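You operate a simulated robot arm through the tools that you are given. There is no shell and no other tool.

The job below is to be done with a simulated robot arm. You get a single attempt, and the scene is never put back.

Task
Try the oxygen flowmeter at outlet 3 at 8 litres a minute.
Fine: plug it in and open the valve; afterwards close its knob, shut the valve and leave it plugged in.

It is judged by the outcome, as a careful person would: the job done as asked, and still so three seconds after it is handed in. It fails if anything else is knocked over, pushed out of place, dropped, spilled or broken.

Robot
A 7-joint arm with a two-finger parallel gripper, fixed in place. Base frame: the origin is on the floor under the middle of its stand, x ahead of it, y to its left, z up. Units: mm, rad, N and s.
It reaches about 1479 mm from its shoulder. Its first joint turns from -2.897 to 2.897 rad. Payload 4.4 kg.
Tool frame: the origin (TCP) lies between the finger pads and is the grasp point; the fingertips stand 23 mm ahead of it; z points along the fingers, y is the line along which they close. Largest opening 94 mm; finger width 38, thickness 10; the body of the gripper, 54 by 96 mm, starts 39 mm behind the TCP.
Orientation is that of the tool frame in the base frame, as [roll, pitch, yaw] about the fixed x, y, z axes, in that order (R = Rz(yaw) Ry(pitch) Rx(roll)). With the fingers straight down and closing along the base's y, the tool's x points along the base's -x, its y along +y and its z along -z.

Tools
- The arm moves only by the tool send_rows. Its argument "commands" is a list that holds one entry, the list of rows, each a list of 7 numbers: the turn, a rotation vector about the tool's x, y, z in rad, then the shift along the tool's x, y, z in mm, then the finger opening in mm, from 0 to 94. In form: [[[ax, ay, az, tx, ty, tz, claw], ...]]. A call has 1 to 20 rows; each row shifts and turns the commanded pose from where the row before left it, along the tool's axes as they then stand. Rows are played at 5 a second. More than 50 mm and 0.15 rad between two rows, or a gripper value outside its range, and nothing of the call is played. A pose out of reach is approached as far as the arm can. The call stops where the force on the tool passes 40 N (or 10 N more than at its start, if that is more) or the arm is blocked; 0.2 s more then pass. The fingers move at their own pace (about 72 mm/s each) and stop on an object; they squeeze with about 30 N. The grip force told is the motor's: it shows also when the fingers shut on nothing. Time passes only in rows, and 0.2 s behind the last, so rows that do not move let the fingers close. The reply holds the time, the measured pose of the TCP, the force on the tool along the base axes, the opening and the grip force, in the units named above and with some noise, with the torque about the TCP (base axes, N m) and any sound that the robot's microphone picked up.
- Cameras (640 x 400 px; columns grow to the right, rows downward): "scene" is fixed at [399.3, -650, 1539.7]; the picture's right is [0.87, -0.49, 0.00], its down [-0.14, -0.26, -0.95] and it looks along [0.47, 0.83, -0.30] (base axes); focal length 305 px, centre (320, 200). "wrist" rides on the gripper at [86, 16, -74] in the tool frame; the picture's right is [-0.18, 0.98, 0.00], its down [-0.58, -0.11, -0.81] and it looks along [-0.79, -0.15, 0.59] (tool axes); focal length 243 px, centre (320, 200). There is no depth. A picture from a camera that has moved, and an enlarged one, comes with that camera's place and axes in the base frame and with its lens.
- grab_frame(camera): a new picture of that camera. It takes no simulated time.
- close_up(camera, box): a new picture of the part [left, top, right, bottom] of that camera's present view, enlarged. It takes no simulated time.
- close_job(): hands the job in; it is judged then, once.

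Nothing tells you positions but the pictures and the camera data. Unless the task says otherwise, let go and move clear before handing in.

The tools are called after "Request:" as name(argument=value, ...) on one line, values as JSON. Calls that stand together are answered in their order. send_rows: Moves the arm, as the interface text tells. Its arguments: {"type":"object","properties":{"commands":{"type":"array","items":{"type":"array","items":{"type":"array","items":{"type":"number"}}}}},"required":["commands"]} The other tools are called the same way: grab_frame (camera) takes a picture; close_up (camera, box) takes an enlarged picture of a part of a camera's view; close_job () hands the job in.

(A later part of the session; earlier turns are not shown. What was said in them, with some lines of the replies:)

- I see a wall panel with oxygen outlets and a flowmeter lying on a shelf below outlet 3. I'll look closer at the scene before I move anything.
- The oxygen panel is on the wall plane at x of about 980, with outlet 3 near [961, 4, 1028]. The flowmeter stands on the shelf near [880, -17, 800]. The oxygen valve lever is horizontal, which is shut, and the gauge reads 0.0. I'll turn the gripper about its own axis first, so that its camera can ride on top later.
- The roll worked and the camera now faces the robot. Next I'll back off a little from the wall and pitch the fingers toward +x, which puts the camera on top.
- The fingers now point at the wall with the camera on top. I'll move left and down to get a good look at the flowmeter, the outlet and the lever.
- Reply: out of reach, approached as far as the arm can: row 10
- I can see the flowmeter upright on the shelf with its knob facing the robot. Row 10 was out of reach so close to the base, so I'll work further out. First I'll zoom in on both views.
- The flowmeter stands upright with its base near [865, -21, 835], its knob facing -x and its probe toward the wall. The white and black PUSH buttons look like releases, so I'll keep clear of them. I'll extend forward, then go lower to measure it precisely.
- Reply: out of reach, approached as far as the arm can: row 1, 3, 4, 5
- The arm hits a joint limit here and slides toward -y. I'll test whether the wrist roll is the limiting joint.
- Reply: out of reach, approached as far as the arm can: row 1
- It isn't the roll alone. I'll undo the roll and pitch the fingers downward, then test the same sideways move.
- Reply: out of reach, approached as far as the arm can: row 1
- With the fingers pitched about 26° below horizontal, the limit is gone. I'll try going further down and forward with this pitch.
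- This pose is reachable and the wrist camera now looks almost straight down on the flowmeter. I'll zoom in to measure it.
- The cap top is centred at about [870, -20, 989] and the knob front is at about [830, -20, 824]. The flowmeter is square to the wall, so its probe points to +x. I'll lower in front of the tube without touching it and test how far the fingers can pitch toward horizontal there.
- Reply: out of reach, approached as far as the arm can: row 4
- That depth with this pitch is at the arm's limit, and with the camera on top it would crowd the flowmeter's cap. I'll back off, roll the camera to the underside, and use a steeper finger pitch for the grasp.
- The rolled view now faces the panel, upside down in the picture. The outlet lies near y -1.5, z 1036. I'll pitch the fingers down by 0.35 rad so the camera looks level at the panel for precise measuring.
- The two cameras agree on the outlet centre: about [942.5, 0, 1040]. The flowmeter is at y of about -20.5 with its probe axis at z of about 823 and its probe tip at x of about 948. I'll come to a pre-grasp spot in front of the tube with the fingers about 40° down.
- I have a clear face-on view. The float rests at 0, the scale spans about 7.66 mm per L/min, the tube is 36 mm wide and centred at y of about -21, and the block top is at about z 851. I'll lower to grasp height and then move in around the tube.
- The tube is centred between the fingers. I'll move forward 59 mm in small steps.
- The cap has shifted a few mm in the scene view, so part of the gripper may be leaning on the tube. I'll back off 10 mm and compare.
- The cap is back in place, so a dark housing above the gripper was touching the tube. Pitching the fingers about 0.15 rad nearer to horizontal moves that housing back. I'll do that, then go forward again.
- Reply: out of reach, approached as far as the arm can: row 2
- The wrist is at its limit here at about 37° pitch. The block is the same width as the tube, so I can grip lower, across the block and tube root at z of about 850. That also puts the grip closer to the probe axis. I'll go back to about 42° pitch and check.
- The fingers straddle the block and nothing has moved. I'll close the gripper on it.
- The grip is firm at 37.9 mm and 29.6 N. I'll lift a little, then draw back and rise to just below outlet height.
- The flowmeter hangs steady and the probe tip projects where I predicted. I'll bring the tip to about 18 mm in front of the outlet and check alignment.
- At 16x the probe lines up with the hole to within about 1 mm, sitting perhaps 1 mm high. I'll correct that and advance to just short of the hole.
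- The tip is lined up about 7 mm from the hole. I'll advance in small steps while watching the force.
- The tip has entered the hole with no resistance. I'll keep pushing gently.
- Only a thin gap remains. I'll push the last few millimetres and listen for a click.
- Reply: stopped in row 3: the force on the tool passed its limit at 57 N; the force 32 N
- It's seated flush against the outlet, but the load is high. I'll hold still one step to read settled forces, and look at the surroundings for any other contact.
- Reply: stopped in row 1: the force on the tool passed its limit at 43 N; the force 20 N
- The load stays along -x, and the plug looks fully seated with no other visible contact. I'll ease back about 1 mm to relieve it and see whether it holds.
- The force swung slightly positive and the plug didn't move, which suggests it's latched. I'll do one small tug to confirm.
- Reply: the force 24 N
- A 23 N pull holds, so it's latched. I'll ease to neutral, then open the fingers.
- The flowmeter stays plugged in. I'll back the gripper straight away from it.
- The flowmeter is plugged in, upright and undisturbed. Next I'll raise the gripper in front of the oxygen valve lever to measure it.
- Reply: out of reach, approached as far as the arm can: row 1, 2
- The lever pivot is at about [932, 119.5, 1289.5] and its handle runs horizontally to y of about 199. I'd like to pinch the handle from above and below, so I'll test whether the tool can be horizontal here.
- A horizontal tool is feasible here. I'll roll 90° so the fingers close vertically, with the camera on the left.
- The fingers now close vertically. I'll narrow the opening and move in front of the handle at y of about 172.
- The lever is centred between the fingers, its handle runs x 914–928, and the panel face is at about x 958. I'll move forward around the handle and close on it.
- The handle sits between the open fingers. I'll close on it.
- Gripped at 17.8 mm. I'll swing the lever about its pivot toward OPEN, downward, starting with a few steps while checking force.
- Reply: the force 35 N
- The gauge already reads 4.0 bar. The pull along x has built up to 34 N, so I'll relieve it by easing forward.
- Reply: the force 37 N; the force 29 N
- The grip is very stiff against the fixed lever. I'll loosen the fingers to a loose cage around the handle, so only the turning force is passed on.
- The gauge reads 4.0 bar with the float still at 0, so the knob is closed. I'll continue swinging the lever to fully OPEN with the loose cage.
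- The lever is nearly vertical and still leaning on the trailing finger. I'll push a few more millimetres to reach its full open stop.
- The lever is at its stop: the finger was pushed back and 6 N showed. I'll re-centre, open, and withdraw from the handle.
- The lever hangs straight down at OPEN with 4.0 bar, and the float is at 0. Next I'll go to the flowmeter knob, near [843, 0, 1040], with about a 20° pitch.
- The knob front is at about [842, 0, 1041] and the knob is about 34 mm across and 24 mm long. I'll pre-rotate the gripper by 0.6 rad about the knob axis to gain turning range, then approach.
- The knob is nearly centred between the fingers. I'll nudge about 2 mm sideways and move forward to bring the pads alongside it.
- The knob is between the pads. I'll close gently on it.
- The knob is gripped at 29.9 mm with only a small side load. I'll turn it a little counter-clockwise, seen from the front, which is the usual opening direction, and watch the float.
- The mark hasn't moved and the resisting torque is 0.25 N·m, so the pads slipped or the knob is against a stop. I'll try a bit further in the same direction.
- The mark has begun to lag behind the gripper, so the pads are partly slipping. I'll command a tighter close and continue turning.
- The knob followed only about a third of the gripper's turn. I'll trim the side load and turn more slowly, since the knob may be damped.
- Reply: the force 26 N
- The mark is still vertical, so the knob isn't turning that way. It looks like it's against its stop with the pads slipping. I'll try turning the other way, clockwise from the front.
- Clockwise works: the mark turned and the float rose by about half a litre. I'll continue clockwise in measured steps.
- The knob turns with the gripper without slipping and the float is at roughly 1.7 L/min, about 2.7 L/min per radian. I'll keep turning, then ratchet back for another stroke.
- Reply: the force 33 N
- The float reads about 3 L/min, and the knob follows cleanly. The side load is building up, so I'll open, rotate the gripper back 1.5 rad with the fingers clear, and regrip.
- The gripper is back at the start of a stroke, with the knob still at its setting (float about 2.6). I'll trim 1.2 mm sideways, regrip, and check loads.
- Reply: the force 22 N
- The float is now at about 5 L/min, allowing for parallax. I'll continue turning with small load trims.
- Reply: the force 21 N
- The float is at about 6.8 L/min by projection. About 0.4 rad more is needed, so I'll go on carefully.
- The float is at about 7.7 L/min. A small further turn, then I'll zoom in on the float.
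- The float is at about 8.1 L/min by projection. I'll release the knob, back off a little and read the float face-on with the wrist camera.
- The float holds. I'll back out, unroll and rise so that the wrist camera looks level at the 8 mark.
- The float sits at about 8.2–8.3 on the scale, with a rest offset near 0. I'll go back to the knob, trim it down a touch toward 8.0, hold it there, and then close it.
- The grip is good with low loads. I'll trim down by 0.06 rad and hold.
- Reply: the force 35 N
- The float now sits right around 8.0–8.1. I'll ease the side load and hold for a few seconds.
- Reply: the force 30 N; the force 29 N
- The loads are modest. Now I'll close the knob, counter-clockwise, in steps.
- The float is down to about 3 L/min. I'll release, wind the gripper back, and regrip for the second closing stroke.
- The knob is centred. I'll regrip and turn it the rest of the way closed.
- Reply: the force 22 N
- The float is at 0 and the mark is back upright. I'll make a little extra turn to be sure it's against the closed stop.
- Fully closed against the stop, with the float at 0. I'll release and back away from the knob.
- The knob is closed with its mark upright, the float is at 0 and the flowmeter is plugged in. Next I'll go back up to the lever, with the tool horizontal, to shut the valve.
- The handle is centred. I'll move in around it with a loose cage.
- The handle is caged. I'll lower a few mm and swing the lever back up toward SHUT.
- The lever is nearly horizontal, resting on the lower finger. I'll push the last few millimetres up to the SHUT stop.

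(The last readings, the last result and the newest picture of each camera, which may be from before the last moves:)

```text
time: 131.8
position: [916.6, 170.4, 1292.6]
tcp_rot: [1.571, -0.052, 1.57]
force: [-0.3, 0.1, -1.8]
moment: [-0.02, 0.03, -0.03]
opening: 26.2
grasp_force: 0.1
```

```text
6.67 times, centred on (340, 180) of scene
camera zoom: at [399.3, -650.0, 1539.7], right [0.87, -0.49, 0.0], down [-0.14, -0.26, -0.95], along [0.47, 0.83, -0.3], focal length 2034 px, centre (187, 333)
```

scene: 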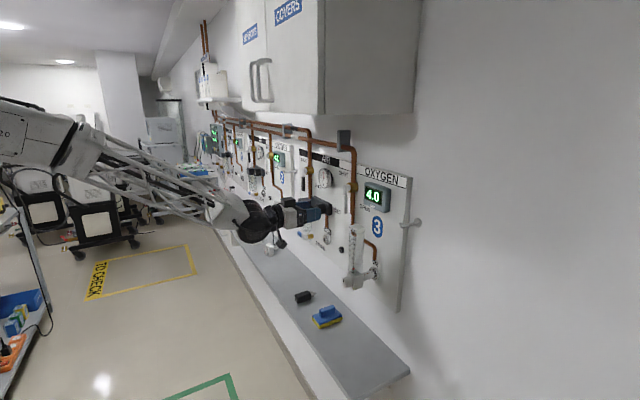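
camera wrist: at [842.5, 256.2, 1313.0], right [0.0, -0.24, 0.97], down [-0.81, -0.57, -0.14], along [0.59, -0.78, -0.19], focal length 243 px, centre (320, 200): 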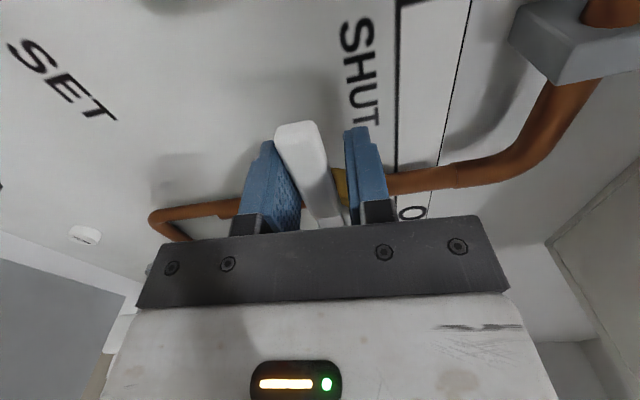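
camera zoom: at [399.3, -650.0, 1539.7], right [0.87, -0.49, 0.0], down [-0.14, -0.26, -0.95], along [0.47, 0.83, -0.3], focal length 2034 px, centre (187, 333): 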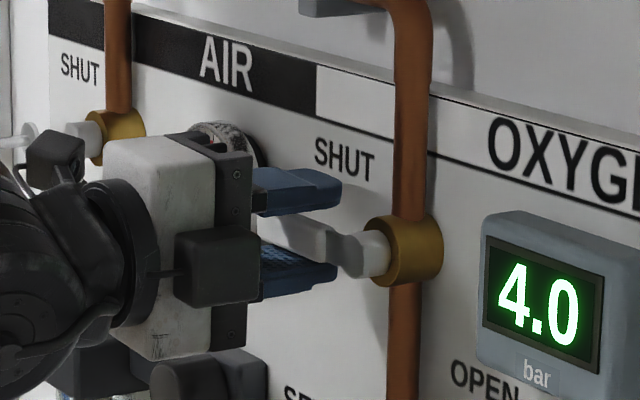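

Request:
send_rows(commands=[[[0, 0, 0, 0, 1.2, 0, 26], [0, 0, 0, 0, 1.2, 0, 26], [0, 0, 0, 0, 1.2, 0, 26], [0, 0, 0, 0, 0, 0, 26]]])

Request:
close_up(camera="scene", box=[300, 150, 380, 210])

Request:
grab_frame(camera="wrist")

```text
time: 132.8
position: [917.3, 171.3, 1295.0]
tcp_rot: [1.572, -0.054, 1.572]
force: [2.2, -2.5, -9.9]
moment: [-0.21, 0.03, -0.04]
opening: 30.2
grasp_force: 4.5
```

```text
6.67 times, centred on (340, 180) of scene
camera zoom: at [399.3, -650.0, 1539.7], right [0.87, -0.49, 0.0], down [-0.14, -0.26, -0.95], along [0.47, 0.83, -0.3], focal length 2034 px, centre (187, 333)
```

zoom: 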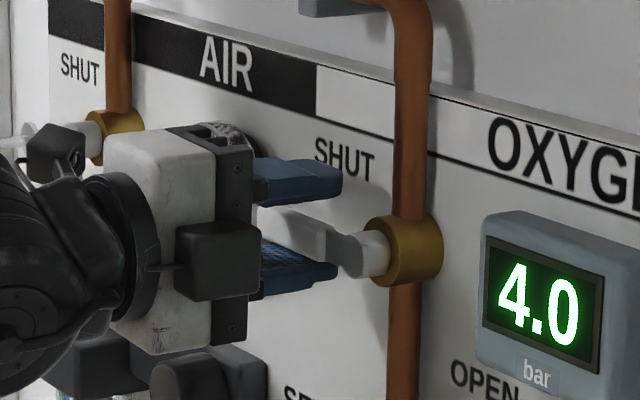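

```text
taken
camera wrist: at [842.7, 255.9, 1316.1], right [0.0, -0.24, 0.97], down [-0.81, -0.57, -0.14], along [0.59, -0.78, -0.19], focal length 243 px, centre (320, 200)
```

wrist: 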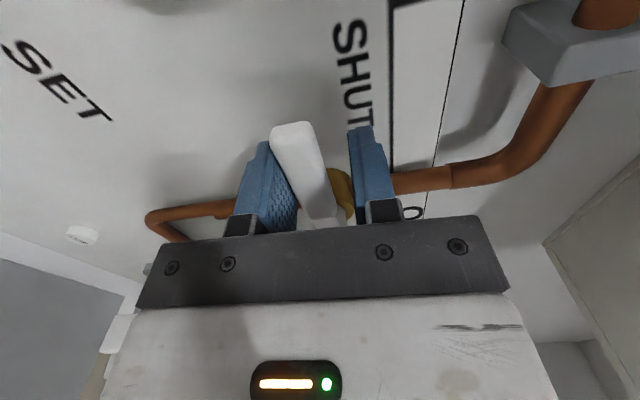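

The finger was pushed back by the stop, so the lever is fully at SHUT. The gauge holds 4.0 because the gas is trapped behind the closed knob. I'll centre the fingers, open, and withdraw straight back.

Request:
send_rows(commands=[[[0, 0, 0, 0, -4, 0, 32], [0, 0, 0, 0, 0, 0, 50], [0, 0, 0, 0, 0, 0, 50], [0, 0, 0, 0, 0, -20, 50], [0, 0, 0, 0, 0, -30, 50], [0, 0, 0, 0, 0, -40, 50], [0, 0, 0, 0, 0, -40, 50], [0, 0, 0, 0, 0, -40, 50], [0, 0, 0, 0, 0, 0, 50]]])

Request:
grab_frame(camera="scene")

Request:
close_up(camera="scene", box=[300, 150, 420, 300])

Request:
close_up(camera="scene", box=[320, 160, 400, 210])

Request:
close_up(camera="scene", box=[335, 235, 385, 295])

```text
time: 134.8
position: [746.6, 170.6, 1293.9]
tcp_rot: [1.572, -0.053, 1.571]
force: [-0.1, -0.6, 0.1]
moment: [-0.02, -0.01, -0.02]
opening: 50.2
grasp_force: 0.1
```

```text
taken
```

scene: 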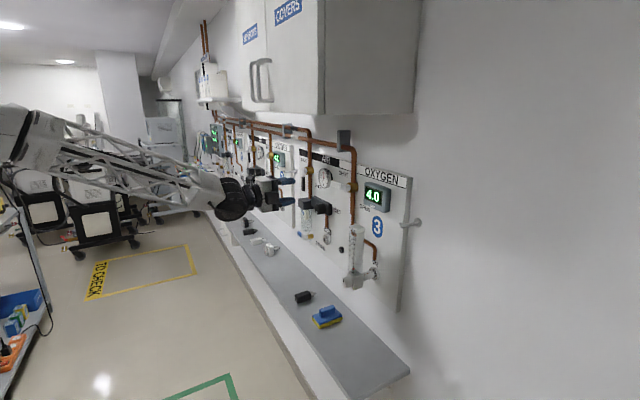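

```text
2.67 times, centred on (360, 225) of scene
camera zoom: at [399.3, -650.0, 1539.7], right [0.87, -0.49, 0.0], down [-0.14, -0.26, -0.95], along [0.47, 0.83, -0.3], focal length 814 px, centre (213, 133)
```

zoom: 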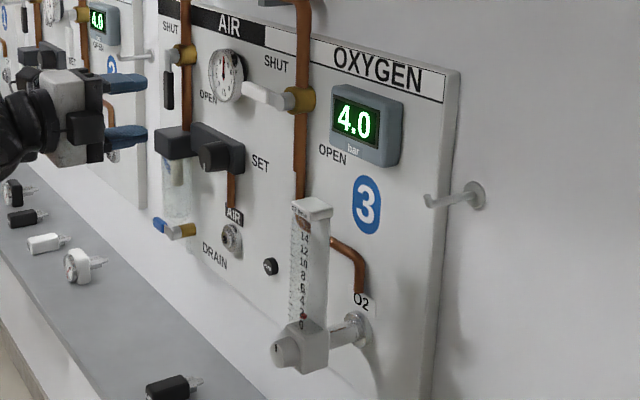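

```text
8.00 times, centred on (360, 185) of scene
camera zoom: at [399.3, -650.0, 1539.7], right [0.87, -0.49, 0.0], down [-0.14, -0.26, -0.95], along [0.47, 0.83, -0.3], focal length 2441 px, centre (0, 320)
```

zoom: 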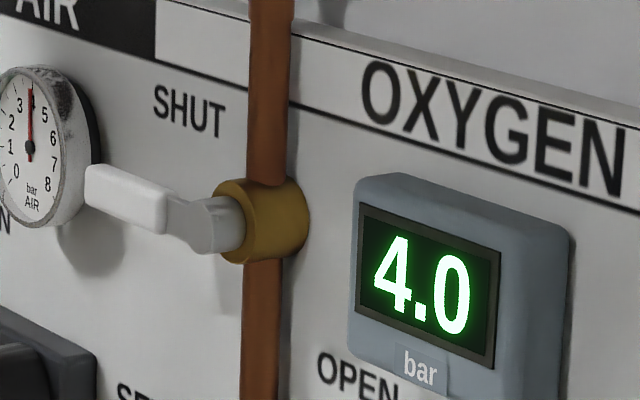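

```text
6.67 times, centred on (360, 265) of scene
camera zoom: at [399.3, -650.0, 1539.7], right [0.87, -0.49, 0.0], down [-0.14, -0.26, -0.95], along [0.47, 0.83, -0.3], focal length 2034 px, centre (53, -233)
```

zoom: 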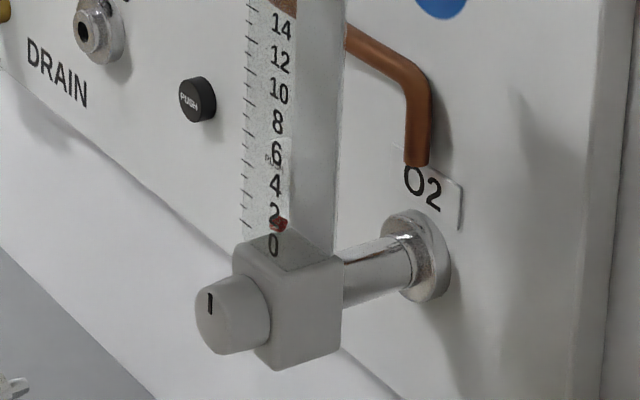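

The lever is back in its original SHUT position, the knob is closed, the float is at 0, the flowmeter is still plugged in, and the shelf items are untouched. I'll draw back a bit more and wait a moment to confirm everything stays put.

Request:
send_rows(commands=[[[0, 0, 0, 0, 0, -30, 60], [0, 0, 0, 0, 0, 0, 60], [0, 0, 0, 0, 0, 0, 60], [0, 0, 0, 0, 0, 0, 60], [0, 0, 0, 0, 0, 0, 60], [0, 0, 0, 0, 0, 0, 60], [0, 0, 0, 0, 0, 0, 60], [0, 0, 0, 0, 0, 0, 60], [0, 0, 0, 0, 0, 0, 60], [0, 0, 0, 0, 0, 0, 60]]])

Request:
close_up(camera="scene", box=[280, 150, 420, 340])

Request:
grab_frame(camera="wrist")

```text
time: 137.0
position: [718.2, 171.2, 1291.8]
tcp_rot: [1.573, -0.051, 1.573]
force: [0.0, -0.7, -0.1]
moment: [0.02, 0.04, -0.01]
opening: 60.0
grasp_force: 0.0
```

```text
2.11 times, centred on (350, 245) of scene
camera zoom: at [399.3, -650.0, 1539.7], right [0.87, -0.49, 0.0], down [-0.14, -0.26, -0.95], along [0.47, 0.83, -0.3], focal length 642 px, centre (257, 105)
```

zoom: 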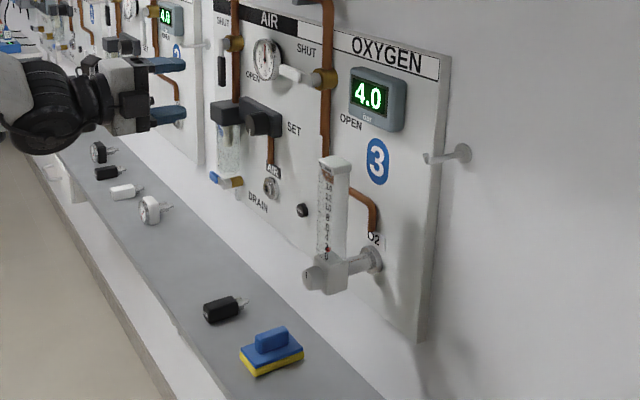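

```text
taken
camera wrist: at [642.2, 255.8, 1312.7], right [0.0, -0.24, 0.97], down [-0.81, -0.57, -0.14], along [0.59, -0.78, -0.19], focal length 243 px, centre (320, 200)
```

wrist: 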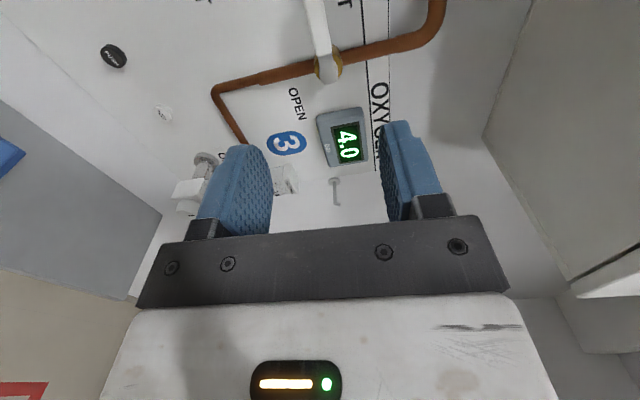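

Everything is stable: the flowmeter is plugged in at outlet 3 with its knob closed and float at 0, the valve lever is at SHUT, and nothing else has moved. The gripper is empty and well clear, so I'm handing the job in.

Request:
close_job()

```text
The job is handed in.
```

I tried the oxygen flowmeter at outlet 3 at about 8 L/min, then shut everything off and left it plugged in. I've handed the job in and haven't seen the verdict.

- **Plugging in:** The flowmeter went into outlet 3 and stayed put under a pull of about 23 N.
- **Trial:** I opened the valve fully and the gauge read 4.0 bar. I first set the float to about 8.2, trimmed it to roughly 8.0–8.1, and held it there for about 4 seconds. I read the float off the camera pictures, so take it as within about 0.2 L/min.
- **Knob direction:** This knob opens clockwise, seen from the front.
- **Shut down:** I turned the knob back to its closed stop, and the float is at 0. Then I moved the valve lever to its SHUT stop.
- **Gauge still at 4.0 bar:** I take this to be gas trapped between the shut valve and the closed knob. It was not bled off.
- **One contact:** While positioning to grasp the flowmeter, part of the gripper leaned on its tube and tilted it slightly. I backed off and it stood upright again.

In the last pictures, nothing else on the shelf or panel had moved. The gripper is empty and clear.
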